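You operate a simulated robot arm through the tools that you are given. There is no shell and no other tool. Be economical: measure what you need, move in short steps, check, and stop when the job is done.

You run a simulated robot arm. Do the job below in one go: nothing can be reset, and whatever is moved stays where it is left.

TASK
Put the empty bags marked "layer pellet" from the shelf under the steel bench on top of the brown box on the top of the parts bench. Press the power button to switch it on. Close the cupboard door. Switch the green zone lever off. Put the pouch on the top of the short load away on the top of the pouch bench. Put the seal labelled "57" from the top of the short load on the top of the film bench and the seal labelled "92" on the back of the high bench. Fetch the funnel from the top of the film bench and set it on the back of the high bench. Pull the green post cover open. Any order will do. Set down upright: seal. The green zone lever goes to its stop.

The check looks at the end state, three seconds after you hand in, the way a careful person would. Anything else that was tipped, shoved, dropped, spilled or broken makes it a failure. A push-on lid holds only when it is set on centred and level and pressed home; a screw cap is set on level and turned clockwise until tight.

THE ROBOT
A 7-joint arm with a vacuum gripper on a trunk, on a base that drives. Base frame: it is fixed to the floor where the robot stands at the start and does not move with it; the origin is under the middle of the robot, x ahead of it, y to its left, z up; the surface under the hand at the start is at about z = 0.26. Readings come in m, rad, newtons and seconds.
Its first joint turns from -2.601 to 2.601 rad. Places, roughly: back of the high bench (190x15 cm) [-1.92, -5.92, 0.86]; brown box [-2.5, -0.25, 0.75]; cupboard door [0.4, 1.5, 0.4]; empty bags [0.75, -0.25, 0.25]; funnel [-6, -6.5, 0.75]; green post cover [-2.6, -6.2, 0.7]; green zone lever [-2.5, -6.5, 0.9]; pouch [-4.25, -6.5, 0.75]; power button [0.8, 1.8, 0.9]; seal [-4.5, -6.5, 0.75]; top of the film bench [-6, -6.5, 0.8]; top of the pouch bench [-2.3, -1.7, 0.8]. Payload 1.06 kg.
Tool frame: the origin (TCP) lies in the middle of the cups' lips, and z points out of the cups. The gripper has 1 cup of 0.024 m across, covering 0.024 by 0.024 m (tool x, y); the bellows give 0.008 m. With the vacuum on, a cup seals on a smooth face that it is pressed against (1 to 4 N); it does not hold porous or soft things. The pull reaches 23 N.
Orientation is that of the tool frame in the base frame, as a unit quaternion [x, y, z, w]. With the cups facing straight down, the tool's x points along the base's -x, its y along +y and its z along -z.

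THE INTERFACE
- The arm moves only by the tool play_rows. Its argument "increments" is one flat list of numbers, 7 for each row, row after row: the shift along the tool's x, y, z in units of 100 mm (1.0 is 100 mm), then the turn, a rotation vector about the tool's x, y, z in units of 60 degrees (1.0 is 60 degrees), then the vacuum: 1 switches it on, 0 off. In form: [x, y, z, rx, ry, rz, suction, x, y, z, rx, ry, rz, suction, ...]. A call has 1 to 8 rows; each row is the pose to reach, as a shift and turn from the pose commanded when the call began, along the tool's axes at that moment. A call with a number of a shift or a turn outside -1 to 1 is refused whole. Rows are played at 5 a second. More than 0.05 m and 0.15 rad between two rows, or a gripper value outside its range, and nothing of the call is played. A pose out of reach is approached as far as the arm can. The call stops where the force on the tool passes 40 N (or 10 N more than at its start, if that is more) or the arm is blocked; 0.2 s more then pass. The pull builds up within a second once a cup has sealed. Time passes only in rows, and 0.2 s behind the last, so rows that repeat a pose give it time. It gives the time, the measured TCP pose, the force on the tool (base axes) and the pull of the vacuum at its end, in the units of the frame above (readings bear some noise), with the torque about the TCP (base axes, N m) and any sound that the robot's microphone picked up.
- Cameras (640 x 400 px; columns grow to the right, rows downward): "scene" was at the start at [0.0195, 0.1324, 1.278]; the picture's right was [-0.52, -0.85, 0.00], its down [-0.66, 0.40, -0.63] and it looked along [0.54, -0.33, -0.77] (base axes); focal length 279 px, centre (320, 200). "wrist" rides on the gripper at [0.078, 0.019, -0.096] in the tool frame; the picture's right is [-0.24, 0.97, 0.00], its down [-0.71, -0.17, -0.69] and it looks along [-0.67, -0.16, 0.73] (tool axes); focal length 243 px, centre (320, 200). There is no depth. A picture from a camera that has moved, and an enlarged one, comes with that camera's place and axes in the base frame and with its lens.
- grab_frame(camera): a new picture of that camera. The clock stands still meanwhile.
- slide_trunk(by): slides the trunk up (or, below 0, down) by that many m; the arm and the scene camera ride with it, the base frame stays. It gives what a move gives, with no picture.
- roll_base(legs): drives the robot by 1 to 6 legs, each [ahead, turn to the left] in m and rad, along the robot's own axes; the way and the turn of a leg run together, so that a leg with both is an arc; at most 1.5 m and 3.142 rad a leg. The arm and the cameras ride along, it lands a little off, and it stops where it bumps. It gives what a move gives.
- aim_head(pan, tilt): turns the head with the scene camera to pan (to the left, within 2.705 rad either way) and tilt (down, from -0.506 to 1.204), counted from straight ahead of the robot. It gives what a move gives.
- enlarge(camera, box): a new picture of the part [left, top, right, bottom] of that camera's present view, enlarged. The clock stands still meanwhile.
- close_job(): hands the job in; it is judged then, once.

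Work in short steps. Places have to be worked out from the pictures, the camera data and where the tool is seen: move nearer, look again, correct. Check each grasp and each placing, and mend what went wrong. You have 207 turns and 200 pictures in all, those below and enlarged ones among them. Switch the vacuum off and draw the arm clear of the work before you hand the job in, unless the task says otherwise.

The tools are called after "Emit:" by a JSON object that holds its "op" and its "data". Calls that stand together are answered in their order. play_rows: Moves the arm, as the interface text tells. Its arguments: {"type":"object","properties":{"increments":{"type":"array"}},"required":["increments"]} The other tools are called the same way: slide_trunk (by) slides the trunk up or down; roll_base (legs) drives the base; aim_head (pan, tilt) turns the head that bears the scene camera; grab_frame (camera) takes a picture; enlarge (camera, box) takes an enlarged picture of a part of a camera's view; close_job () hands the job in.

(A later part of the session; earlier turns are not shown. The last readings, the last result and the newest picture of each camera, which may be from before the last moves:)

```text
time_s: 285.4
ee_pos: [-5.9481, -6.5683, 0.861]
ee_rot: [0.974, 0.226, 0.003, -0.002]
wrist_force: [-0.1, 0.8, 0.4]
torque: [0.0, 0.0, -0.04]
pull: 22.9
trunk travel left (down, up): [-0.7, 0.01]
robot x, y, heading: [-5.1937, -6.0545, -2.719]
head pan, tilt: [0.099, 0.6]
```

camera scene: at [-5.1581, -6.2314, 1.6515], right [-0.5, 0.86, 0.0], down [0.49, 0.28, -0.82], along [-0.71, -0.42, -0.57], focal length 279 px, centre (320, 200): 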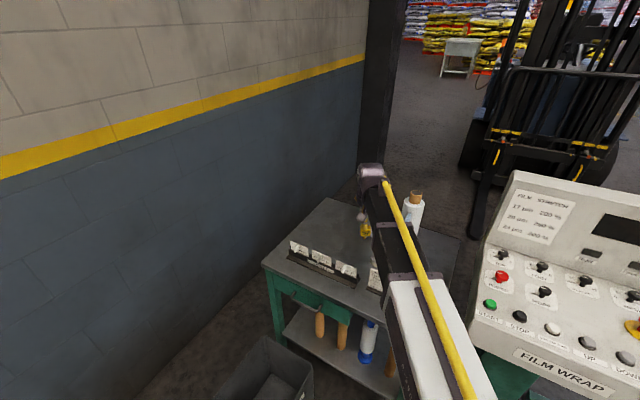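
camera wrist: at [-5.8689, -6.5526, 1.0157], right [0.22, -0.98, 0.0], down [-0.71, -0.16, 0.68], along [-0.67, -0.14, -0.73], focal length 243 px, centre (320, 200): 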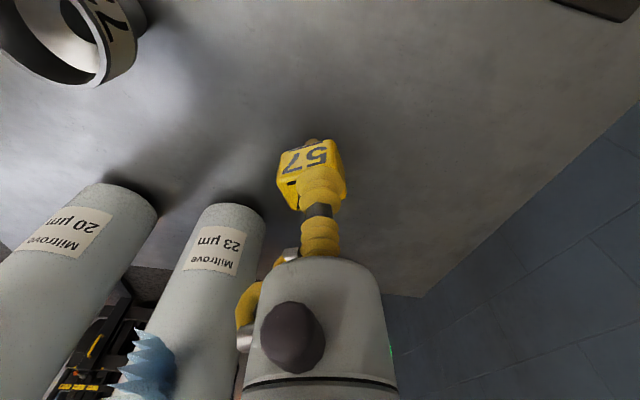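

Emit:
{"op": "play_rows", "data": {"increments": [0, 0, 0.05, 0, 0, 0, 1, 0, 0, 0.1, 0, 0, 0, 1, 0, 0, 0.1, 0, 0, 0, 1]}}

Emit:
{"op": "play_rows", "data": {"increments": [0, 0, 0.05, 0, 0, 0, 1, 0, 0, 0.08, 0, 0, 0, 1, 0, 0, 0.08, 0, 0, 0, 1]}}

Emit:
{"op": "enlarge", "data": {"camera": "wrist", "box": [240, 80, 400, 240]}}

```text
time_s: 286.2
ee_pos: [-5.9478, -6.5696, 0.8496]
ee_rot: [0.974, 0.226, 0.004, -0.001]
wrist_force: [0.2, 0.4, -0.6]
torque: [0.03, 0.03, 0.01]
pull: 22.9
trunk travel left (down, up): [-0.7, 0.01]
robot x, y, heading: [-5.1914, -6.0531, -2.709]
head pan, tilt: [0.099, 0.6]
```

```text
time_s: 287.0
ee_pos: [-5.9454, -6.5685, 0.8431]
ee_rot: [0.974, 0.225, 0.002, -0.002]
wrist_force: [1.3, -2.7, 18.6]
torque: [-0.06, 0.09, -0.02]
pull: 22.6
trunk travel left (down, up): [-0.7, 0.01]
robot x, y, heading: [-5.1937, -6.0516, -2.708]
head pan, tilt: [0.099, 0.6]
```

```text
2.50 times, centred on (320, 160) of wrist
camera zoom: at [-5.8678, -6.5515, 0.9393], right [0.22, -0.98, 0.0], down [-0.71, -0.16, 0.68], along [-0.67, -0.15, -0.73], focal length 606 px, centre (320, 300)
```

zoom: 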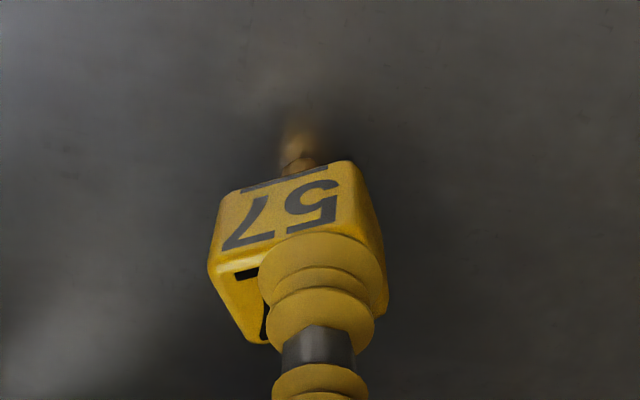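

Contact. Relieve slightly, release, and lift straight.

Emit:
{"op": "play_rows", "data": {"increments": [0, 0, -0.04, 0, 0, 0, 1, 0, 0, -0.04, 0, 0, 0, 0, 0, 0, -0.04, 0, 0, 0, 0, 0, 0, -0.04, 0, 0, 0, 0, 0, 0, -0.08, 0, 0, 0, 0, 0, 0, -0.2, 0, 0, 0, 0, 0, 0, -0.6, 0, 0, 0, 0, 0, 0, -1, 0, 0, 0, 0]}}

Emit:
{"op": "play_rows", "data": {"increments": [0, 0, -0.4, 0, 0, 0, 0, 0, 0, -0.8, 0, 0, 0, 0, 0, 0, -1, 0, 0, 0, 0]}}

Emit:
{"op": "grab_frame", "data": {"camera": "wrist"}}

```text
time_s: 288.8
ee_pos: [-5.946, -6.5693, 0.944]
ee_rot: [0.974, 0.225, 0.003, -0.001]
wrist_force: [-0.6, 0.4, 0.1]
torque: [0.0, 0.04, -0.03]
pull: 0.1
trunk travel left (down, up): [-0.7, 0.01]
robot x, y, heading: [-5.1926, -6.0527, -2.712]
head pan, tilt: [0.099, 0.6]
```

```text
time_s: 289.6
ee_pos: [-5.9459, -6.5693, 1.0415]
ee_rot: [0.974, 0.226, 0.004, -0.002]
wrist_force: [-0.2, -0.2, 0.4]
torque: [-0.01, 0.0, -0.01]
pull: 0.0
trunk travel left (down, up): [-0.7, 0.01]
robot x, y, heading: [-5.1939, -6.052, -2.715]
head pan, tilt: [0.099, 0.6]
```

```text
73 pictures are left
camera wrist: at [-5.8687, -6.5531, 1.1387], right [0.22, -0.98, 0.0], down [-0.71, -0.16, 0.68], along [-0.67, -0.14, -0.73], focal length 243 px, centre (320, 200)
```

wrist: 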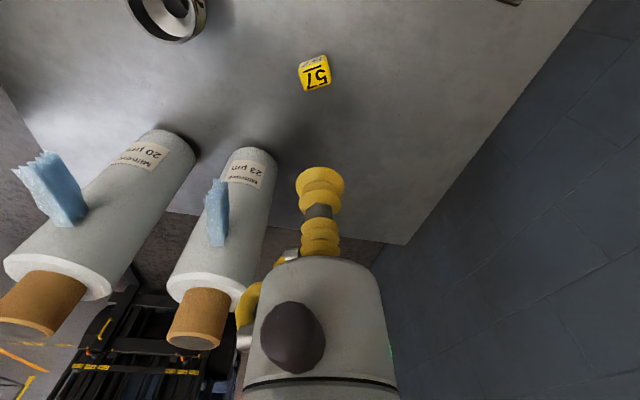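

57 stands upright. Now I bring the camera over the funnel to see its faces.

Emit:
{"op": "play_rows", "data": {"increments": [0.4, -0.3, -0.1, 0, 0, 0, 0, 0.7, -0.6, -0.2, 0, 0, 0, 0, 1, -0.8, -0.2, 0, 0, 0, 0]}}

Emit:
{"op": "play_rows", "data": {"increments": [0.35, -0.2, 0, 0, 0, 0, 0, 0.7, -0.5, 0, 0, 0, 0, 0]}}

Emit:
{"op": "grab_frame", "data": {"camera": "wrist"}}

```text
refused: row 1 steps farther than a row can; nothing moved
```

```text
time_s: 290.2
ee_pos: [-5.9054, -6.4936, 1.0423]
ee_rot: [0.974, 0.226, 0.002, -0.002]
wrist_force: [0.1, -0.3, -0.7]
torque: [0.01, 0.01, -0.01]
pull: 0.0
trunk travel left (down, up): [-0.7, 0.01]
robot x, y, heading: [-5.1901, -6.0532, -2.716]
head pan, tilt: [0.099, 0.6]
```

```text
72 pictures are left
camera wrist: at [-5.8271, -6.4771, 1.1392], right [0.22, -0.98, 0.0], down [-0.71, -0.16, 0.68], along [-0.67, -0.15, -0.73], focal length 243 px, centre (320, 200)
```

wrist: 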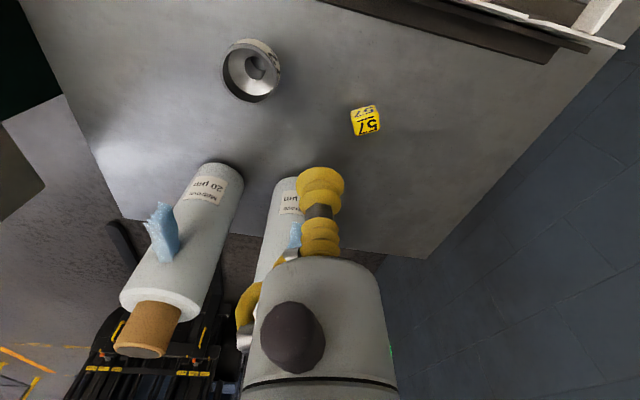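

Emit:
{"op": "enlarge", "data": {"camera": "wrist", "box": [200, 20, 300, 120]}}

```text
4.00 times, centred on (250, 70) of wrist
camera zoom: at [-5.8271, -6.4771, 1.1392], right [0.22, -0.98, 0.0], down [-0.71, -0.16, 0.68], along [-0.67, -0.15, -0.73], focal length 970 px, centre (600, 720)
```

zoom: 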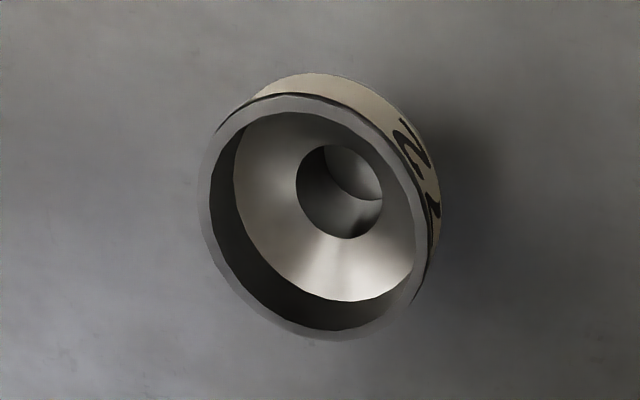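

The funnel is an open ring with an inner cone; the only usable face is the cone (slope ≈ 34°), on its far side facing the robot. Rim ≈ z 0.836, centre (−5.93, −6.415). I tilt the tool 34° and come above it to look.

Emit:
{"op": "play_rows", "data": {"increments": [0.06, -0.16, 0.15, 0, -0.114, 0, 0, 0.13, -0.33, 0.3, 0, -0.228, 0, 0, 0.19, -0.5, 0.45, 0, -0.342, 0, 0, 0.25, -0.66, 0.6, 0, -0.456, 0, 0, 0.32, -0.82, 0.75, 0, -0.57, 0, 0, 0.32, -0.82, 0.75, 0, -0.57, 0, 0]}}

Emit:
{"op": "grab_frame", "data": {"camera": "wrist"}}

```text
time_s: 291.6
ee_pos: [-5.9145, -6.4049, 0.9668]
ee_rot: [0.932, 0.217, -0.284, 0.065]
wrist_force: [-0.5, -0.4, 0.5]
torque: [-0.03, 0.02, 0.02]
pull: 0.1
trunk travel left (down, up): [-0.7, 0.01]
robot x, y, heading: [-5.1919, -6.0547, -2.715]
head pan, tilt: [0.099, 0.6]
```

```text
70 pictures are left
camera wrist: at [-5.8006, -6.3707, 1.0032], right [0.25, -0.96, 0.13], down [-0.26, 0.06, 0.96], along [-0.93, -0.28, -0.23], focal length 243 px, centre (320, 200)
```

wrist: 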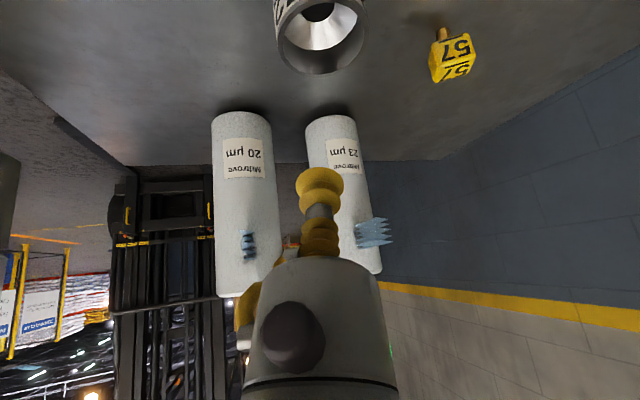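

Emit:
{"op": "enlarge", "data": {"camera": "wrist", "box": [250, 0, 400, 90]}}

```text
4.27 times, centred on (325, 45) of wrist
camera zoom: at [-5.8006, -6.3707, 1.0032], right [0.25, -0.96, 0.13], down [-0.26, 0.06, 0.96], along [-0.93, -0.28, -0.23], focal length 1035 px, centre (299, 861)
```

zoom: 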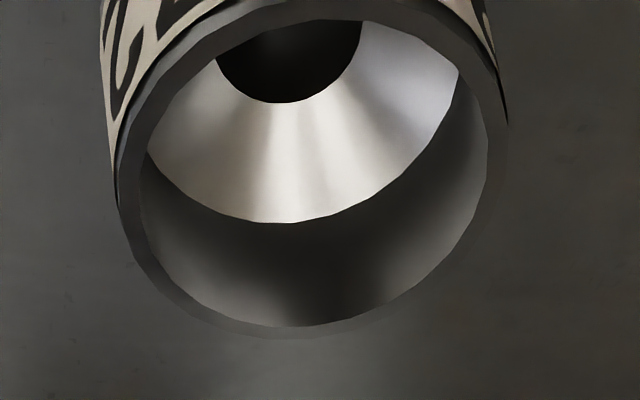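

Refined: rim at z≈0.86, centre (−5.92, −6.422), outer radius ≈33 mm, cone slope ≈25–28°. I come down close along the cone's normal on its far side for a better look.

Emit:
{"op": "play_rows", "data": {"increments": [0.12, 0.05, 0.24, 0, 0.03, 0, 0, 0.24, 0.09, 0.48, 0, 0.07, 0, 0, 0.37, 0.135, 0.72, 0, 0.1, 0, 0, 0.37, 0.135, 0.72, 0, 0.1, 0, 0]}}

Emit:
{"op": "enlarge", "data": {"camera": "wrist", "box": [230, 40, 430, 240]}}

```text
time_s: 292.6
ee_pos: [-5.9167, -6.4216, 0.8856]
ee_rot: [0.946, 0.219, -0.234, 0.054]
wrist_force: [0.1, 0.5, 0.4]
torque: [0.01, 0.02, -0.02]
pull: 0.0
trunk travel left (down, up): [-0.7, 0.01]
robot x, y, heading: [-5.193, -6.0537, -2.713]
head pan, tilt: [0.099, 0.6]
```

```text
2.00 times, centred on (330, 140) of wrist
camera zoom: at [-5.8065, -6.3892, 0.9342], right [0.24, -0.96, 0.11], down [-0.35, 0.02, 0.94], along [-0.91, -0.26, -0.33], focal length 485 px, centre (300, 320)
```

zoom: 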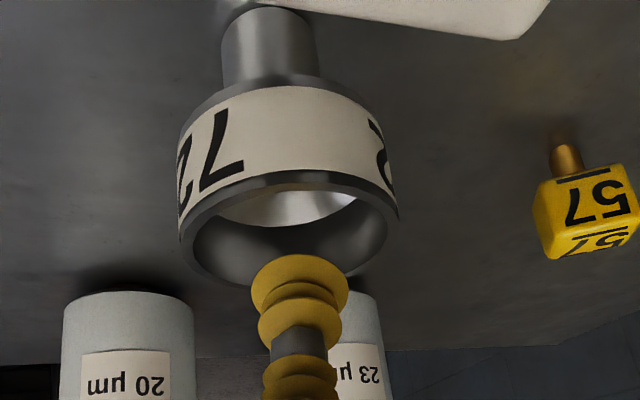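

I try to seal on the cone's far face: advance along the tool axis with the vacuum on.

Emit:
{"op": "play_rows", "data": {"increments": [-0.04, 0, 0.2, 0, 0, 0, 1, -0.04, 0, 0.36, 0, 0, 0, 1, -0.04, 0, 0.42, 0, 0, 0, 1, -0.04, 0, 0.46, 0, 0, 0, 1, -0.04, 0, 0.46, 0, 0, 0, 1]}}

Emit:
{"op": "enlarge", "data": {"camera": "wrist", "box": [230, 40, 430, 240]}}

```text
time_s: 293.2
ee_pos: [-5.9332, -6.4295, 0.8687]
ee_rot: [0.944, 0.22, -0.242, 0.056]
wrist_force: [4.1, 4.2, 29.5]
torque: [0.23, -0.49, 0.02]
pull: 0.1
trunk travel left (down, up): [-0.7, 0.01]
robot x, y, heading: [-5.1963, -6.0552, -2.717]
head pan, tilt: [0.099, 0.6]
stopped in row 2: the force on the tool passed its limit at 50 N (the readings are from after the stop); the commanded pose is now the measured one
```

```text
2.00 times, centred on (330, 140) of wrist
camera zoom: at [-5.822, -6.3966, 0.9151], right [0.24, -0.96, 0.11], down [-0.34, 0.02, 0.94], along [-0.91, -0.27, -0.32], focal length 485 px, centre (300, 320)
```

zoom: 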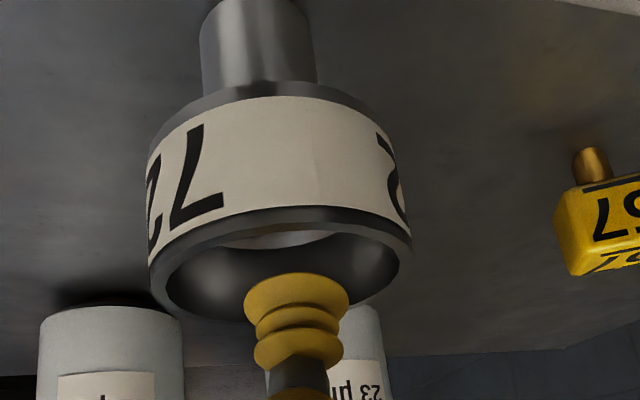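

The contact came already at rim height. I'll back off, make the tool vertical, and try centred on the funnel mouth.

Emit:
{"op": "play_rows", "data": {"increments": [0, 0, -0.2, 0, 0, 0, 0, 0, 0, -0.4, 0, 0, 0, 0, 0, 0, -0.4, 0, 0.12, 0, 0, 0, 0, -0.4, 0, 0.24, 0, 0, 0, 0, -0.4, 0, 0.36, 0, 0, 0, 0, -0.4, 0, 0.478, 0, 0, 0, 0, -0.4, 0, 0.478, 0, 0]}}

Emit:
{"op": "grab_frame", "data": {"camera": "wrist"}}

```text
time_s: 294.8
ee_pos: [-5.9178, -6.42, 0.8982]
ee_rot: [0.974, 0.226, 0.004, -0.002]
wrist_force: [0.2, 0.1, 0.0]
torque: [-0.01, 0.04, 0.01]
pull: 0.1
trunk travel left (down, up): [-0.7, 0.01]
robot x, y, heading: [-5.1919, -6.0537, -2.712]
head pan, tilt: [0.099, 0.6]
```

```text
66 pictures are left
camera wrist: at [-5.8401, -6.4048, 0.9945], right [0.22, -0.98, 0.0], down [-0.72, -0.16, 0.68], along [-0.66, -0.14, -0.73], focal length 243 px, centre (320, 200)
```

wrist: 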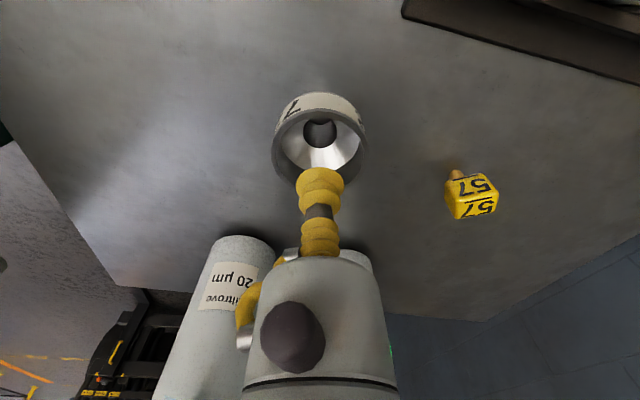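

The cup is centred over the mouth. Lower with vacuum on in small steps.

Emit:
{"op": "play_rows", "data": {"increments": [0, 0, 0.15, 0, 0, 0, 1, 0, 0, 0.25, 0, 0, 0, 1, 0, 0, 0.31, 0, 0, 0, 1, 0, 0, 0.36, 0, 0, 0, 1, 0, 0, 0.36, 0, 0, 0, 1]}}

```text
time_s: 296.0
ee_pos: [-5.9166, -6.4212, 0.8645]
ee_rot: [0.974, 0.225, 0.001, -0.001]
wrist_force: [-0.1, -0.1, 20.2]
torque: [-0.02, 0.03, 0.01]
pull: 22.9
trunk travel left (down, up): [-0.7, 0.01]
robot x, y, heading: [-5.1904, -6.0517, -2.708]
head pan, tilt: [0.099, 0.6]
```

It sealed (pull 22.9). Lift 0.18 m.

Emit:
{"op": "play_rows", "data": {"increments": [0, 0, -0.1, 0, 0, 0, 1, 0, 0, -0.3, 0, 0, 0, 1, 0, 0, -0.6, 0, 0, 0, 1, 0, 0, -1, 0, 0, 0, 1, 0, 0, -1, 0, 0, 0, 1]}}

Emit:
{"op": "play_rows", "data": {"increments": [0.1, 0, -0.4, 0, 0, 0, 1, 0.3, 0, -0.8, 0, 0, 0, 1, 0.6, 0, -1, 0, 0, 0, 1, 1, 0, -1, 0, 0, 0, 1, 1, 0, -1, 0, 0, 0, 1]}}

Emit:
{"op": "grab_frame", "data": {"camera": "wrist"}}

```text
time_s: 297.2
ee_pos: [-5.918, -6.4218, 0.9635]
ee_rot: [0.974, 0.226, 0.004, -0.001]
wrist_force: [0.3, 0.0, -1.0]
torque: [-0.01, 0.02, 0.0]
pull: 23.2
trunk travel left (down, up): [-0.7, 0.01]
robot x, y, heading: [-5.1921, -6.0552, -2.712]
head pan, tilt: [0.099, 0.6]
```

```text
time_s: 298.4
ee_pos: [-5.8305, -6.3787, 1.0646]
ee_rot: [0.974, 0.226, 0.003, -0.003]
wrist_force: [0.8, -0.3, 0.3]
torque: [0.0, -0.01, 0.01]
pull: 22.7
trunk travel left (down, up): [-0.7, 0.01]
robot x, y, heading: [-5.1945, -6.0545, -2.712]
head pan, tilt: [0.099, 0.6]
```

```text
65 pictures are left
camera wrist: at [-5.7515, -6.3632, 1.1609], right [0.22, -0.98, 0.0], down [-0.71, -0.16, 0.68], along [-0.67, -0.15, -0.73], focal length 243 px, centre (320, 200)
```

wrist: 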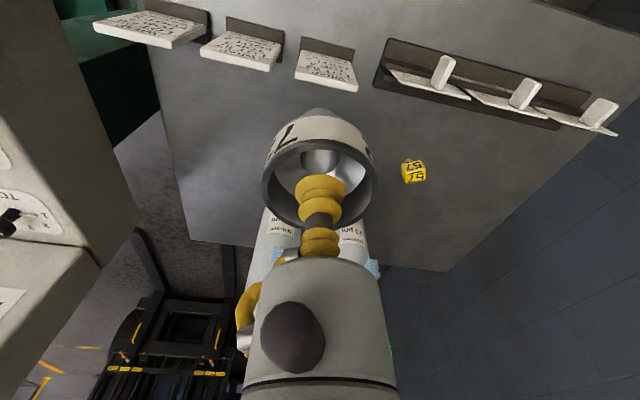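

Funnel held. I carry it to the high bench via the aisle: reverse, turn left, and drive east to x≈−3.35.

Emit:
{"op": "roll_base", "data": {"legs": [[-0.35, 0], [0, 1.5], [0, 1.47]]}}

Emit:
{"op": "roll_base", "data": {"legs": [[1.5, 0]]}}

```text
time_s: 308.0
ee_pos: [-4.1971, -5.6744, 1.0641]
ee_rot: [-0.156, 0.988, -0.001, -0.004]
wrist_force: [0.7, -0.5, -0.2]
torque: [-0.04, -0.01, -0.01]
pull: 22.9
trunk travel left (down, up): [-0.7, 0.01]
robot x, y, heading: [-4.8768, -5.9059, 0.286]
head pan, tilt: [0.099, 0.6]
```

```text
time_s: 315.4
ee_pos: [-2.784, -5.2452, 1.064]
ee_rot: [-0.161, 0.987, -0.001, -0.004]
wrist_force: [-0.1, 0.1, -0.3]
torque: [0.01, -0.02, 0.01]
pull: 22.8
trunk travel left (down, up): [-0.7, 0.01]
robot x, y, heading: [-3.4632, -5.4809, 0.292]
head pan, tilt: [0.099, 0.6]
```

Emit:
{"op": "roll_base", "data": {"legs": [[0, 1.216], [1.3, 0], [1.25, 0]]}}

Emit:
{"op": "aim_head", "data": {"pan": -1.2, "tilt": 0.4}}

Emit:
{"op": "grab_frame", "data": {"camera": "scene"}}

```text
time_s: 330.7
ee_pos: [-3.2093, -2.243, 1.0643]
ee_rot: [-0.682, 0.731, -0.003, -0.002]
wrist_force: [0.7, 1.1, -0.8]
torque: [0.0, 0.01, -0.03]
pull: 23.3
trunk travel left (down, up): [-0.7, 0.01]
robot x, y, heading: [-3.2441, -2.9629, 1.477]
head pan, tilt: [0.099, 0.6]
```

```text
time_s: 332.2
ee_pos: [-3.2084, -2.2435, 1.0643]
ee_rot: [-0.682, 0.731, -0.003, -0.002]
wrist_force: [0.1, 0.6, -0.7]
torque: [0.0, -0.02, 0.0]
pull: 23.1
trunk travel left (down, up): [-0.7, 0.01]
robot x, y, heading: [-3.2434, -2.9591, 1.477]
head pan, tilt: [-1.201, 0.4]
```

```text
64 pictures are left
camera scene: at [-3.3293, -2.9603, 1.6697], right [0.27, -0.96, 0.0], down [-0.37, -0.11, -0.92], along [0.89, 0.25, -0.39], focal length 279 px, centre (320, 200)
```

scene: 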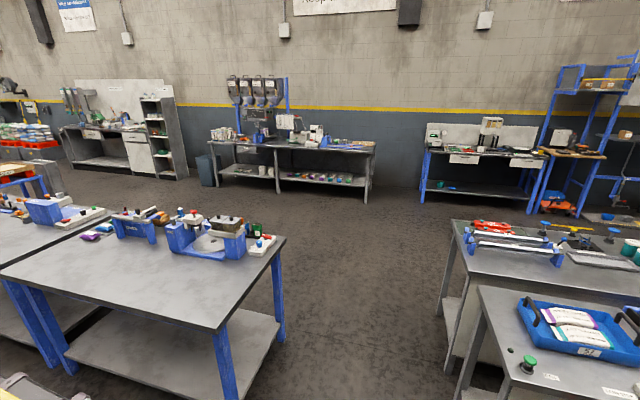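

The gap is clear. Drive east to x≈−0.9, then south alongside the high bench's front.

Emit:
{"op": "roll_base", "data": {"legs": [[0, -1.46], [1.2, 0], [1.15, 0]]}}

Emit:
{"op": "roll_base", "data": {"legs": [[0, -1.58], [1.1, 0]]}}

Emit:
{"op": "aim_head", "data": {"pan": -0.5, "tilt": 0.45}}

Emit:
{"op": "grab_frame", "data": {"camera": "scene"}}

```text
time_s: 347.3
ee_pos: [-0.1768, -2.9024, 1.0651]
ee_rot: [-0.015, 1.0, -0.002, -0.003]
wrist_force: [0.3, -0.6, -0.5]
torque: [-0.01, 0.0, 0.01]
pull: 22.3
trunk travel left (down, up): [-0.7, 0.01]
robot x, y, heading: [-0.8912, -2.9356, -0.002]
head pan, tilt: [-1.201, 0.4]
```

```text
time_s: 356.7
ee_pos: [-0.8325, -4.7576, 1.0642]
ee_rot: [0.693, 0.721, 0.002, -0.003]
wrist_force: [-1.0, 0.0, -0.1]
torque: [-0.04, -0.04, 0.03]
pull: 23.1
trunk travel left (down, up): [-0.7, 0.01]
robot x, y, heading: [-0.8748, -4.0441, -1.562]
head pan, tilt: [-1.201, 0.4]
```

```text
time_s: 357.8
ee_pos: [-0.8329, -4.7579, 1.064]
ee_rot: [0.693, 0.721, 0.002, -0.004]
wrist_force: [0.9, -0.1, -0.8]
torque: [-0.04, 0.01, 0.03]
pull: 22.9
trunk travel left (down, up): [-0.7, 0.01]
robot x, y, heading: [-0.8705, -4.0398, -1.56]
head pan, tilt: [-0.499, 0.45]
```

```text
63 pictures are left
camera scene: at [-0.7477, -4.0747, 1.665], right [-0.88, 0.47, 0.0], down [0.2, 0.38, -0.9], along [-0.42, -0.79, -0.44], focal length 279 px, centre (320, 200)
```

scene: 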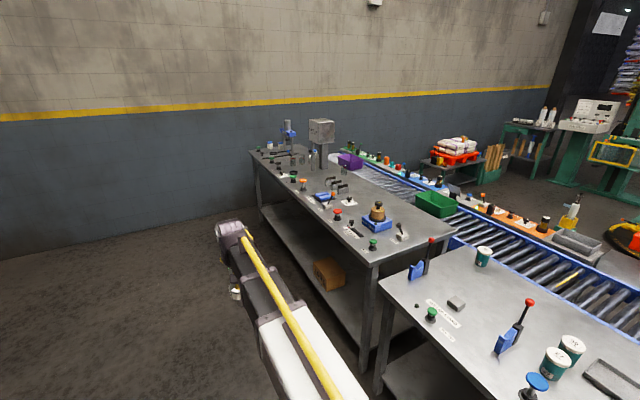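

Emit:
{"op": "enlarge", "data": {"camera": "scene", "box": [240, 110, 480, 280]}}

```text
2.35 times, centred on (360, 195) of scene
camera zoom: at [-0.7477, -4.0747, 1.665], right [-0.88, 0.47, 0.0], down [0.2, 0.38, -0.9], along [-0.42, -0.79, -0.44], focal length 655 px, centre (226, 212)
```

zoom: 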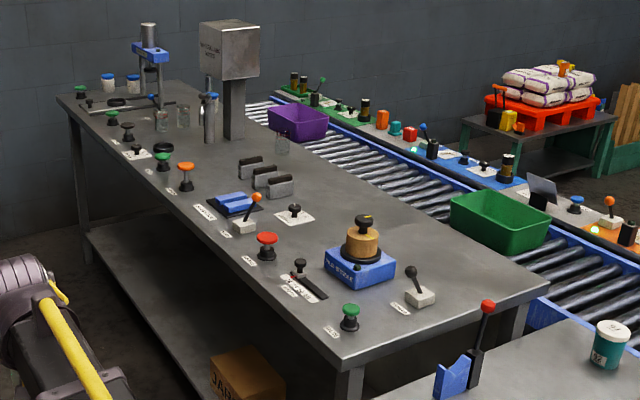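

The back strip (x −1.98..−1.84) is free between y −4.95 and −5.6. The roll stand at (−1.66,−5.11) reaches z≈1.0, so I raise the hand to 1.2, then drive to y≈−5.25 and turn to face the bench.

Emit:
{"op": "play_rows", "data": {"increments": [0, 0, -0.4, 0, 0, 0, 1, 0, 0, -0.8, 0, 0, 0, 1, 0, 0, -1, 0, 0, 0, 1]}}

Emit:
{"op": "play_rows", "data": {"increments": [0, 0, -0.25, 0, 0, 0, 1, 0, 0, -0.5, 0, 0, 0, 1]}}

Emit:
{"op": "roll_base", "data": {"legs": [[1.18, 0], [0, -1.58]]}}

Emit:
{"op": "aim_head", "data": {"pan": 0, "tilt": 0.7}}

Emit:
{"op": "grab_frame", "data": {"camera": "scene"}}

```text
time_s: 358.6
ee_pos: [-0.8336, -4.759, 1.1671]
ee_rot: [0.693, 0.721, 0.002, -0.003]
wrist_force: [0.5, 0.3, -0.1]
torque: [0.01, 0.02, -0.01]
pull: 22.5
trunk travel left (down, up): [-0.7, 0.01]
robot x, y, heading: [-0.8741, -4.0409, -1.562]
head pan, tilt: [-0.499, 0.45]
```

```text
time_s: 359.2
ee_pos: [-0.833, -4.7593, 1.2135]
ee_rot: [0.694, 0.72, 0.002, -0.003]
wrist_force: [0.6, -0.4, -1.1]
torque: [0.01, 0.0, -0.02]
pull: 23.3
trunk travel left (down, up): [-0.7, 0.01]
robot x, y, heading: [-0.8718, -4.0433, -1.556]
head pan, tilt: [-0.499, 0.45]
```

```text
time_s: 369.0
ee_pos: [-1.5894, -5.2087, 1.2146]
ee_rot: [1.0, -0.006, 0.003, -0.001]
wrist_force: [-0.3, 0.1, -0.8]
torque: [-0.01, 0.04, 0.03]
pull: 23.3
trunk travel left (down, up): [-0.7, 0.01]
robot x, y, heading: [-0.8714, -5.201, 3.105]
head pan, tilt: [-0.499, 0.45]
```

```text
time_s: 369.9
ee_pos: [-1.5905, -5.2107, 1.2146]
ee_rot: [1.0, -0.006, 0.004, -0.001]
wrist_force: [-0.6, -0.6, -0.6]
torque: [0.02, 0.03, -0.01]
pull: 22.4
trunk travel left (down, up): [-0.7, 0.01]
robot x, y, heading: [-0.8697, -5.2055, 3.103]
head pan, tilt: [0.0, 0.7]
```

```text
61 pictures are left
camera scene: at [-0.9185, -5.371, 1.6429], right [0.04, 1.0, 0.0], down [0.64, -0.03, -0.77], along [-0.76, 0.03, -0.64], focal length 279 px, centre (320, 200)
```

scene: 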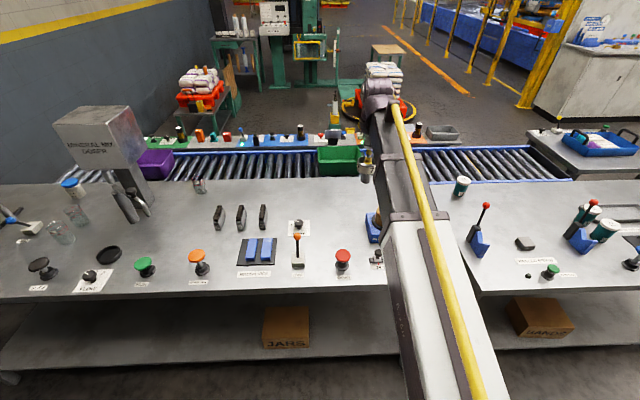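

Drive 0.12 m closer, then extend the arm over the back strip.

Emit:
{"op": "roll_base", "data": {"legs": [[0.12, 0]]}}

Emit:
{"op": "play_rows", "data": {"increments": [-0.4, 0, 0, 0, 0, 0, 1, -0.8, 0, 0, 0, 0, 0, 1, -1, 0, 0, 0, 0, 0, 1]}}

Emit:
{"op": "play_rows", "data": {"increments": [-0.4, 0, 0, 0, 0, 0, 1, -0.8, 0, 0.3, 0, 0, 0, 1, -1, 0, 0.6, 0, 0, 0, 1, -1, 0, 1, 0, 0, 0, 1]}}

Emit:
{"op": "grab_frame", "data": {"camera": "wrist"}}

Emit:
{"op": "grab_frame", "data": {"camera": "scene"}}

```text
time_s: 371.2
ee_pos: [-1.7116, -5.205, 1.2137]
ee_rot: [1.0, -0.007, 0.003, 0.0]
wrist_force: [-0.7, -1.1, -0.6]
torque: [-0.01, -0.05, -0.01]
pull: 23.0
trunk travel left (down, up): [-0.7, 0.01]
robot x, y, heading: [-0.991, -5.2028, 3.103]
head pan, tilt: [0.0, 0.7]
```

```text
time_s: 372.0
ee_pos: [-1.811, -5.2024, 1.2126]
ee_rot: [1.0, -0.006, 0.004, -0.002]
wrist_force: [0.3, -0.3, -0.7]
torque: [-0.02, 0.06, 0.05]
pull: 22.9
trunk travel left (down, up): [-0.7, 0.01]
robot x, y, heading: [-0.9913, -5.2015, 3.105]
head pan, tilt: [0.0, 0.7]
```

```text
time_s: 373.0
ee_pos: [-1.9098, -5.2031, 1.115]
ee_rot: [1.0, -0.006, 0.004, -0.002]
wrist_force: [-0.4, 0.4, -0.4]
torque: [0.0, 0.03, -0.01]
pull: 22.7
trunk travel left (down, up): [-0.7, 0.01]
robot x, y, heading: [-0.9881, -5.1989, 3.105]
head pan, tilt: [0.0, 0.7]
```

```text
60 pictures are left
camera wrist: at [-1.8329, -5.2235, 1.2115], right [-0.25, -0.97, 0.0], down [-0.71, 0.18, 0.68], along [-0.66, 0.17, -0.73], focal length 243 px, centre (320, 200)
```

wrist: 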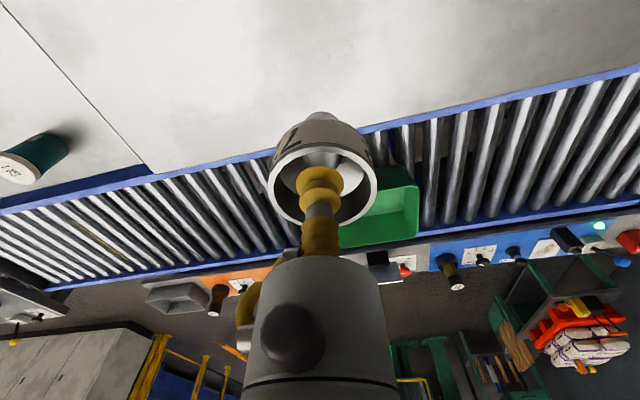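

```text
59 pictures are left
camera scene: at [-1.0394, -5.3664, 1.6429], right [0.04, 1.0, 0.0], down [0.64, -0.02, -0.76], along [-0.76, 0.03, -0.64], focal length 279 px, centre (320, 200)
```

scene: 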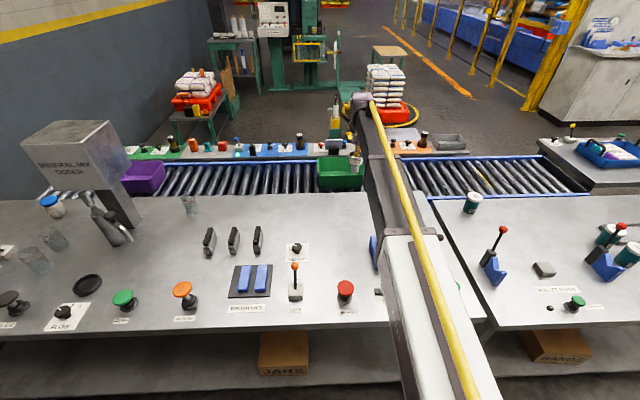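

The funnel is over the strip (edge at x≈−2.0). Lower toward the bench.

Emit:
{"op": "play_rows", "data": {"increments": [0, 0, 0.4, 0, 0, 0, 1, 0, 0, 0.8, 0, 0, 0, 1, 0, 0, 1, 0, 0, 0, 1]}}

Emit:
{"op": "play_rows", "data": {"increments": [0, 0, 0.25, 0, 0, 0, 1, 0, 0, 0.45, 0, 0, 0, 1, 0, 0, 0.55, 0, 0, 0, 1, 0, 0, 0.55, 0, 0, 0, 1]}}

Emit:
{"op": "grab_frame", "data": {"camera": "wrist"}}

```text
time_s: 373.8
ee_pos: [-1.9087, -5.2017, 1.0133]
ee_rot: [1.0, -0.007, 0.004, -0.001]
wrist_force: [0.4, 0.1, -0.9]
torque: [-0.01, 0.03, 0.02]
pull: 22.9
trunk travel left (down, up): [-0.7, 0.01]
robot x, y, heading: [-0.9909, -5.2029, 3.1]
head pan, tilt: [0.0, 0.7]
```

```text
time_s: 374.8
ee_pos: [-1.9086, -5.2016, 0.9577]
ee_rot: [1.0, -0.005, 0.003, -0.001]
wrist_force: [-1.1, 0.0, -1.3]
torque: [0.01, 0.0, 0.0]
pull: 23.0
trunk travel left (down, up): [-0.7, 0.01]
robot x, y, heading: [-0.9932, -5.1988, 3.103]
head pan, tilt: [0.0, 0.7]
```

```text
58 pictures are left
camera wrist: at [-1.831, -5.2223, 1.0548], right [-0.25, -0.97, 0.0], down [-0.71, 0.18, 0.68], along [-0.66, 0.17, -0.73], focal length 243 px, centre (320, 200)
```

wrist: 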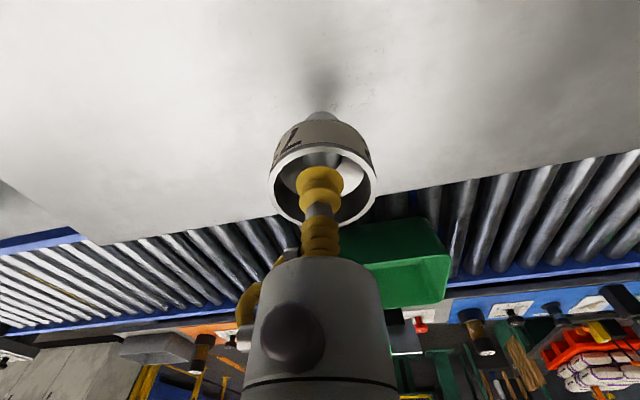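

Emit:
{"op": "play_rows", "data": {"increments": [0, 0, 0.05, 0, 0, 0, 1, 0, 0, 0.1, 0, 0, 0, 1, 0, 0, 0.15, 0, 0, 0, 1, 0, 0, 0.15, 0, 0, 0, 1]}}

Emit:
{"op": "play_rows", "data": {"increments": [0, 0, 0.05, 0, 0, 0, 1, 0, 0, 0.08, 0, 0, 0, 1, 0, 0, 0.08, 0, 0, 0, 1]}}

```text
time_s: 375.8
ee_pos: [-1.9079, -5.2003, 0.9442]
ee_rot: [1.0, -0.006, 0.004, 0.0]
wrist_force: [-1.0, 0.0, -1.3]
torque: [0.0, -0.01, 0.03]
pull: 22.8
trunk travel left (down, up): [-0.7, 0.01]
robot x, y, heading: [-0.9949, -5.1985, 3.103]
head pan, tilt: [0.0, 0.7]
```

```text
time_s: 376.6
ee_pos: [-1.9085, -5.2017, 0.936]
ee_rot: [1.0, -0.006, 0.004, 0.0]
wrist_force: [0.7, -0.1, -0.4]
torque: [0.0, 0.03, -0.01]
pull: 23.0
trunk travel left (down, up): [-0.7, 0.01]
robot x, y, heading: [-0.9942, -5.2027, 3.1]
head pan, tilt: [0.0, 0.7]
```

Emit:
{"op": "play_rows", "data": {"increments": [0, 0, 0.05, 0, 0, 0, 1, 0, 0, 0.08, 0, 0, 0, 1, 0, 0, 0.08, 0, 0, 0, 1]}}

Emit:
{"op": "enlarge", "data": {"camera": "wrist", "box": [220, 50, 420, 250]}}

```text
time_s: 377.4
ee_pos: [-1.9067, -5.2006, 0.9285]
ee_rot: [1.0, -0.006, 0.002, 0.0]
wrist_force: [-0.2, 0.3, 17.3]
torque: [0.01, 0.09, -0.04]
pull: 23.3
trunk travel left (down, up): [-0.7, 0.01]
robot x, y, heading: [-0.9924, -5.1987, 3.102]
head pan, tilt: [0.0, 0.7]
```

```text
2.00 times, centred on (320, 150) of wrist
camera zoom: at [-1.8301, -5.2219, 1.0257], right [-0.25, -0.97, 0.0], down [-0.71, 0.18, 0.68], along [-0.66, 0.17, -0.73], focal length 485 px, centre (320, 300)
```

zoom: 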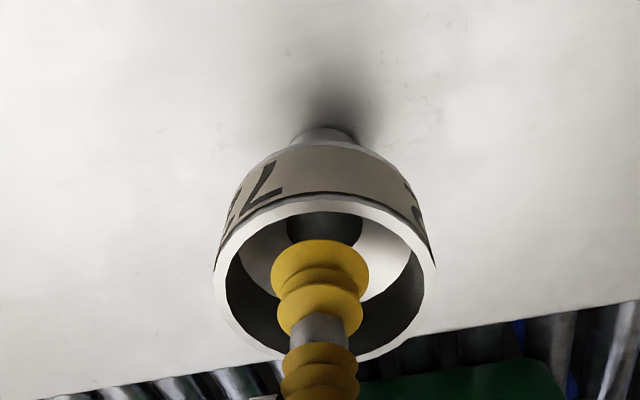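

Contact at 0.9285. Relieve, release, and lift.

Emit:
{"op": "play_rows", "data": {"increments": [0, 0, -0.04, 0, 0, 0, 1, 0, 0, -0.04, 0, 0, 0, 0, 0, 0, -0.04, 0, 0, 0, 0, 0, 0, -0.04, 0, 0, 0, 0, 0, 0, -0.08, 0, 0, 0, 0, 0, 0, -0.2, 0, 0, 0, 0, 0, 0, -0.6, 0, 0, 0, 0, 0, 0, -1, 0, 0, 0, 0]}}

Emit:
{"op": "play_rows", "data": {"increments": [0, 0, -0.4, 0, 0, 0, 0, 0, 0, -0.8, 0, 0, 0, 0, 0, 0, -1, 0, 0, 0, 0]}}

Emit:
{"op": "play_rows", "data": {"increments": [0, 0, -0.4, 0, 0, 0, 0, 0.4, 0, -0.7, 0, 0, 0, 0, 0.8, 0, -0.8, 0, 0, 0, 0, 1, 0, -0.8, 0, 0, 0, 0]}}

Emit:
{"op": "grab_frame", "data": {"camera": "wrist"}}

```text
time_s: 379.2
ee_pos: [-1.9069, -5.2028, 1.0266]
ee_rot: [1.0, -0.006, 0.004, -0.001]
wrist_force: [0.3, -0.3, 0.6]
torque: [0.0, -0.02, -0.01]
pull: 0.0
trunk travel left (down, up): [-0.7, 0.01]
robot x, y, heading: [-0.9937, -5.2031, 3.101]
head pan, tilt: [0.0, 0.7]
```

```text
time_s: 380.0
ee_pos: [-1.9101, -5.2024, 1.1254]
ee_rot: [1.0, -0.006, 0.003, -0.001]
wrist_force: [0.6, -0.1, 0.5]
torque: [-0.01, 0.02, 0.01]
pull: 0.1
trunk travel left (down, up): [-0.7, 0.01]
robot x, y, heading: [-0.9872, -5.2039, 3.099]
head pan, tilt: [0.0, 0.7]
```

```text
time_s: 381.0
ee_pos: [-1.8114, -5.2053, 1.2065]
ee_rot: [1.0, -0.007, 0.003, -0.001]
wrist_force: [0.5, 0.0, 0.2]
torque: [-0.01, 0.02, 0.01]
pull: 0.0
trunk travel left (down, up): [-0.7, 0.01]
robot x, y, heading: [-0.9922, -5.1966, 3.1]
head pan, tilt: [0.0, 0.7]
```

```text
56 pictures are left
camera wrist: at [-1.7326, -5.2263, 1.3027], right [-0.25, -0.97, 0.0], down [-0.71, 0.18, 0.68], along [-0.66, 0.17, -0.73], focal length 243 px, centre (320, 200)
```

wrist: 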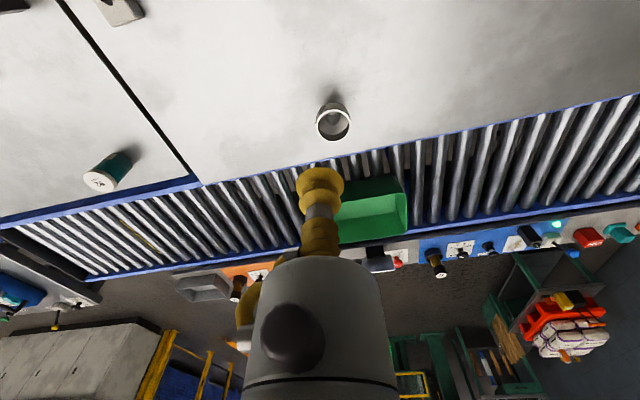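

Funnel stands on the strip. Now back for seal 92: retract, back off, and drive the route in reverse.

Emit:
{"op": "play_rows", "data": {"increments": [0.4, 0, 0, 0, 0, 0, 0, 0.8, 0, 0, 0, 0, 0, 0, 1, 0, 0, 0, 0, 0, 0]}}

Emit:
{"op": "roll_base", "data": {"legs": [[-0.15, 0], [0, -1.53], [1.15, 0], [1.1, 0]]}}

```text
time_s: 381.8
ee_pos: [-1.7106, -5.2057, 1.2081]
ee_rot: [1.0, -0.006, 0.003, 0.0]
wrist_force: [0.1, 0.5, 0.3]
torque: [-0.02, -0.01, 0.0]
pull: 0.1
trunk travel left (down, up): [-0.7, 0.01]
robot x, y, heading: [-0.9914, -5.1984, 3.105]
head pan, tilt: [0.0, 0.7]
```

```text
time_s: 397.4
ee_pos: [-1.0294, -2.2554, 1.2073]
ee_rot: [0.738, -0.675, 0.003, 0.002]
wrist_force: [0.1, 1.0, 0.5]
torque: [-0.01, 0.03, -0.01]
pull: 0.0
trunk travel left (down, up): [-0.7, 0.01]
robot x, y, heading: [-0.9534, -2.9676, 1.633]
head pan, tilt: [0.0, 0.7]
```

Emit:
{"op": "roll_base", "data": {"legs": [[0, 1.478], [1.2, 0], [1.13, 0]]}}

```text
time_s: 412.5
ee_pos: [-4.0041, -2.9721, 1.208]
ee_rot: [1.0, 0.009, 0.004, -0.001]
wrist_force: [-0.9, 0.1, 0.5]
torque: [0.0, -0.03, -0.02]
pull: 0.1
trunk travel left (down, up): [-0.7, 0.01]
robot x, y, heading: [-3.2841, -2.9433, 3.131]
head pan, tilt: [0.0, 0.7]
```

Emit:
{"op": "roll_base", "data": {"legs": [[0, 1.582], [1.25, 0], [1.25, 0]]}}

```text
time_s: 428.6
ee_pos: [-3.3805, -6.1926, 1.2076]
ee_rot: [0.715, 0.699, 0.002, -0.003]
wrist_force: [-0.2, 1.0, -0.2]
torque: [0.03, -0.01, -0.03]
pull: 0.0
trunk travel left (down, up): [-0.7, 0.01]
robot x, y, heading: [-3.377, -5.4738, -1.618]
head pan, tilt: [0.0, 0.7]
```

Emit:
{"op": "roll_base", "data": {"legs": [[0, -1.32], [0.97, 0], [0, 1.37]]}}

Emit:
{"op": "grab_frame", "data": {"camera": "wrist"}}

```text
time_s: 440.4
ee_pos: [-4.3093, -6.3895, 1.2078]
ee_rot: [0.697, 0.717, 0.002, -0.003]
wrist_force: [0.1, 0.5, -0.7]
torque: [0.0, -0.01, -0.01]
pull: 0.0
trunk travel left (down, up): [-0.7, 0.01]
robot x, y, heading: [-4.3418, -5.6697, -1.565]
head pan, tilt: [0.0, 0.7]
```

```text
55 pictures are left
camera wrist: at [-4.2924, -6.3113, 1.304], right [0.98, -0.21, 0.0], down [-0.15, -0.72, 0.68], along [-0.14, -0.67, -0.73], focal length 243 px, centre (320, 200)
```

wrist: 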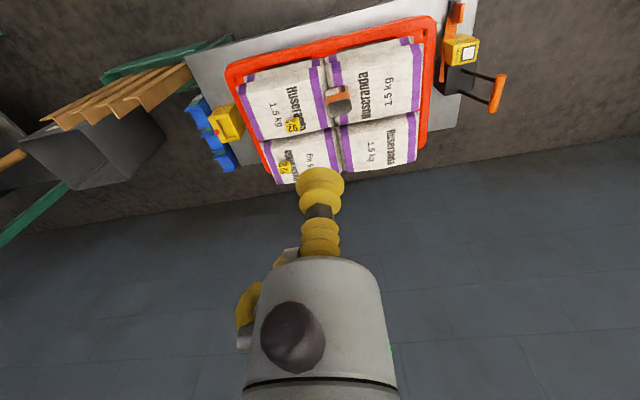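

92 confirmed at (−4.416, −6.567). Move over and down in stages.

Emit:
{"op": "play_rows", "data": {"increments": [-0.3, -0.2, 0.2, 0, 0, 0, 0, -0.6, -0.4, 0.4, 0, 0, 0, 0, -0.9, -0.6, 0.6, 0, 0, 0, 0, -0.9, -0.6, 1, 0, 0, 0, 0]}}

Emit:
{"op": "play_rows", "data": {"increments": [-0.3, -0.2, 0.3, 0, 0, 0, 0, -0.6, -0.4, 0.5, 0, 0, 0, 0, -0.85, -0.52, 0.7, 0, 0, 0, 0, -0.85, -0.52, 1, 0, 0, 0, 0]}}

Emit:
{"op": "play_rows", "data": {"increments": [0, 0, 0.45, 0, 0, 0, 0, 0, 0, 0.9, 0, 0, 0, 0, 0, 0, 1, 0, 0, 0, 0, 0, 0, 1, 0, 0, 0, 0]}}

Emit:
{"op": "play_rows", "data": {"increments": [0, 0, 0.45, 0, 0, 0, 0, 0, 0, 0.9, 0, 0, 0, 0, 0, 0, 1, 0, 0, 0, 0, 0, 0, 1, 0, 0, 0, 0]}}

Emit:
{"op": "enlarge", "data": {"camera": "wrist", "box": [220, 60, 420, 260]}}

```text
time_s: 441.4
ee_pos: [-4.3673, -6.481, 1.1055]
ee_rot: [0.697, 0.717, 0.001, -0.003]
wrist_force: [-0.7, 0.2, -0.6]
torque: [0.03, 0.0, 0.0]
pull: 0.1
trunk travel left (down, up): [-0.7, 0.01]
robot x, y, heading: [-4.3438, -5.6716, -1.569]
head pan, tilt: [0.0, 0.7]
```

```text
time_s: 442.4
ee_pos: [-4.4174, -6.566, 1.0056]
ee_rot: [0.697, 0.717, 0.002, -0.003]
wrist_force: [0.3, 0.6, -0.2]
torque: [0.0, -0.02, 0.01]
pull: 0.1
trunk travel left (down, up): [-0.7, 0.01]
robot x, y, heading: [-4.3425, -5.6722, -1.574]
head pan, tilt: [0.0, 0.7]
```

```text
time_s: 443.4
ee_pos: [-4.4154, -6.5652, 0.9059]
ee_rot: [0.697, 0.717, 0.002, -0.003]
wrist_force: [1.0, -0.6, 0.1]
torque: [0.0, -0.02, 0.01]
pull: 0.0
trunk travel left (down, up): [-0.7, 0.01]
robot x, y, heading: [-4.3475, -5.6695, -1.574]
head pan, tilt: [0.0, 0.7]
```

```text
time_s: 444.4
ee_pos: [-4.4182, -6.5648, 0.8059]
ee_rot: [0.697, 0.717, 0.002, -0.003]
wrist_force: [-0.1, 0.1, -1.4]
torque: [-0.01, 0.0, -0.03]
pull: 0.0
trunk travel left (down, up): [-0.7, 0.01]
robot x, y, heading: [-4.3452, -5.6717, -1.572]
head pan, tilt: [0.0, 0.7]
```

```text
2.00 times, centred on (320, 160) of wrist
camera zoom: at [-4.4013, -6.4865, 0.9027], right [0.98, -0.21, 0.0], down [-0.15, -0.72, 0.68], along [-0.14, -0.67, -0.73], focal length 485 px, centre (320, 280)
```

zoom: 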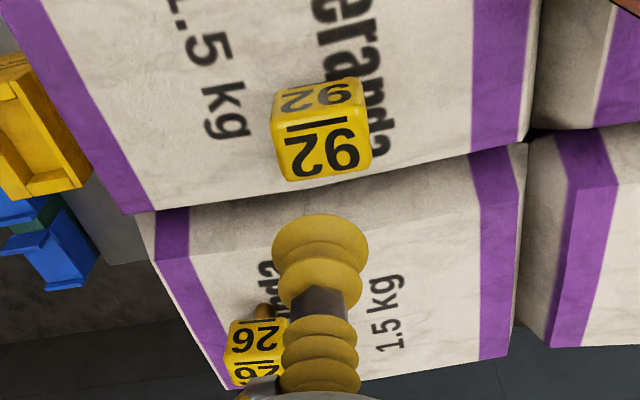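

The upright view earlier showed this one is 92. Align 5 mm and press on gently.

Emit:
{"op": "play_rows", "data": {"increments": [-0.05, 0.02, 0.25, 0, 0, 0, 1, -0.05, 0.02, 0.45, 0, 0, 0, 1, -0.05, 0.02, 0.56, 0, 0, 0, 1, -0.05, 0.02, 0.6, 0, 0, 0, 1, -0.05, 0.02, 0.6, 0, 0, 0, 1]}}

```text
time_s: 445.6
ee_pos: [-4.4152, -6.569, 0.7477]
ee_rot: [0.697, 0.717, 0.001, -0.002]
wrist_force: [-0.5, -0.7, 9.1]
torque: [-0.02, 0.04, 0.01]
pull: 23.1
trunk travel left (down, up): [-0.7, 0.01]
robot x, y, heading: [-4.3406, -5.671, -1.575]
head pan, tilt: [0.0, 0.7]
```

Sealed. Lift and retract, then verify the number upright from the scene camera.

Emit:
{"op": "play_rows", "data": {"increments": [0, 0, -0.15, 0, 0, 0, 1, 0, 0, -0.4, 0, 0, 0, 1, 0, 0, -0.8, 0, 0, 0, 1, 0, 0, -1, 0, 0, 0, 1]}}

Emit:
{"op": "play_rows", "data": {"increments": [0, 0, -0.4, 0, 0, 0, 1, 0.3, 0, -0.7, 0, 0, 0, 1, 0.6, 0, -1, 0, 0, 0, 1, 0.9, 0.4, -1, 0, 0, 0, 1]}}

Emit:
{"op": "play_rows", "data": {"increments": [0.1, 0.3, -0.4, 0, 0, 0, 1, 0.3, 0.5, -0.7, 0, 0, 0, 1, 0.6, 0.5, -1, 0, 0, 0, 1, 0.7, 0.5, -1, 0, 0, 0, 1]}}

Emit:
{"op": "play_rows", "data": {"increments": [0, 0, -0.4, 0, 0, 0, 1, 0, 0, -0.8, 0, 0, 0, 1, 0, 0, -1, 0, 0, 0, 1]}}

Emit:
{"op": "aim_head", "data": {"pan": -0.1, "tilt": 0.7}}

Emit:
{"op": "grab_frame", "data": {"camera": "scene"}}

```text
time_s: 446.6
ee_pos: [-4.4151, -6.571, 0.8463]
ee_rot: [0.697, 0.717, 0.002, -0.003]
wrist_force: [0.2, 0.3, -0.8]
torque: [0.0, 0.0, 0.03]
pull: 22.6
trunk travel left (down, up): [-0.7, 0.01]
robot x, y, heading: [-4.3446, -5.6682, -1.574]
head pan, tilt: [0.0, 0.7]
```

```text
time_s: 447.6
ee_pos: [-4.3793, -6.4776, 0.948]
ee_rot: [0.697, 0.717, 0.001, -0.002]
wrist_force: [0.0, 0.1, -0.1]
torque: [-0.02, 0.0, 0.01]
pull: 23.1
trunk travel left (down, up): [-0.7, 0.01]
robot x, y, heading: [-4.3403, -5.6728, -1.571]
head pan, tilt: [0.0, 0.7]
```

```text
refused: row 1 steps farther than a row can; nothing moved
```

```text
time_s: 448.4
ee_pos: [-4.3785, -6.48, 1.0467]
ee_rot: [0.697, 0.717, 0.002, -0.003]
wrist_force: [-0.4, 0.2, -0.1]
torque: [0.0, -0.03, -0.03]
pull: 23.0
trunk travel left (down, up): [-0.7, 0.01]
robot x, y, heading: [-4.3441, -5.6681, -1.564]
head pan, tilt: [0.0, 0.7]
```

```text
time_s: 449.0
ee_pos: [-4.3778, -6.4799, 1.0474]
ee_rot: [0.698, 0.716, 0.002, -0.003]
wrist_force: [0.1, 0.0, -0.6]
torque: [-0.01, 0.03, -0.01]
pull: 22.8
trunk travel left (down, up): [-0.7, 0.01]
robot x, y, heading: [-4.3433, -5.6702, -1.571]
head pan, tilt: [-0.099, 0.7]
```

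```text
53 pictures are left
camera scene: at [-4.1825, -5.7077, 1.6428], right [-1.0, 0.1, 0.0], down [0.06, 0.64, -0.76], along [-0.08, -0.76, -0.64], focal length 279 px, centre (320, 200)
```

scene: 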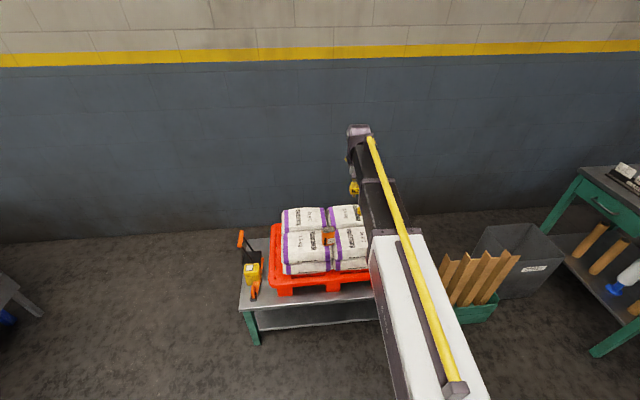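

Emit:
{"op": "enlarge", "data": {"camera": "scene", "box": [340, 165, 380, 215]}}

Emit:
{"op": "play_rows", "data": {"increments": [0.3, 0.2, -0.1, 0, 0, 0, 1, 0.6, 0.3, -0.3, 0, 0, 0, 1, 0.8, 0.3, -0.6, 0, 0, 0, 1, 0.8, 0.3, -1, 0, 0, 0, 1]}}

```text
8.00 times, centred on (360, 190) of scene
camera zoom: at [-4.1825, -5.7077, 1.6428], right [-1.0, 0.1, 0.0], down [0.06, 0.64, -0.76], along [-0.08, -0.76, -0.64], focal length 2228 px, centre (0, 280)
```

zoom: 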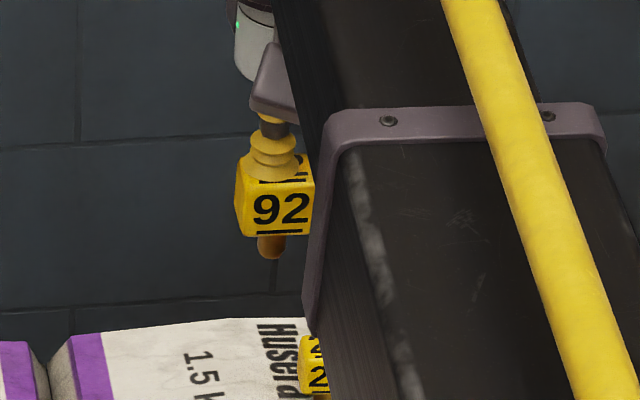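

```text
time_s: 450.0
ee_pos: [-4.3505, -6.3995, 1.1463]
ee_rot: [0.698, 0.716, 0.002, -0.003]
wrist_force: [0.1, 0.0, -0.6]
torque: [0.01, -0.01, -0.04]
pull: 22.2
trunk travel left (down, up): [-0.7, 0.01]
robot x, y, heading: [-4.3445, -5.6719, -1.57]
head pan, tilt: [-0.099, 0.7]
```

Confirmed: 92. Drive back to the high bench.

Emit:
{"op": "roll_base", "data": {"legs": [[0, 1.75], [1.0, 0], [0, 1.35], [1.27, 0], [1.25, 0]]}}

```text
time_s: 474.8
ee_pos: [-3.3391, -2.2057, 1.1467]
ee_rot: [0.716, -0.698, 0.003, 0.001]
wrist_force: [0.1, -0.3, -0.2]
torque: [-0.04, -0.01, 0.02]
pull: 22.6
trunk travel left (down, up): [-0.7, 0.01]
robot x, y, heading: [-3.3397, -2.9345, 1.574]
head pan, tilt: [-0.099, 0.7]
```

Emit:
{"op": "roll_base", "data": {"legs": [[0, -1.568], [1.25, 0], [1.2, 0]]}}

Emit:
{"op": "play_rows", "data": {"increments": [0, 0, -0.3, 0, 0, 0, 1, 0, 0, -0.6, 0, 0, 0, 1]}}

```text
time_s: 490.6
ee_pos: [-0.1626, -2.9427, 1.1469]
ee_rot: [-0.017, 1.0, -0.001, -0.003]
wrist_force: [-0.9, 0.3, 0.0]
torque: [0.0, 0.01, 0.04]
pull: 22.8
trunk travel left (down, up): [-0.7, 0.01]
robot x, y, heading: [-0.8928, -2.9429, 0.004]
head pan, tilt: [-0.099, 0.7]
```

```text
time_s: 491.2
ee_pos: [-0.1631, -2.9444, 1.2083]
ee_rot: [-0.017, 1.0, -0.001, -0.003]
wrist_force: [-0.1, 0.3, -0.7]
torque: [0.01, -0.04, 0.03]
pull: 22.8
trunk travel left (down, up): [-0.7, 0.01]
robot x, y, heading: [-0.8949, -2.9384, -0.002]
head pan, tilt: [-0.099, 0.7]
```

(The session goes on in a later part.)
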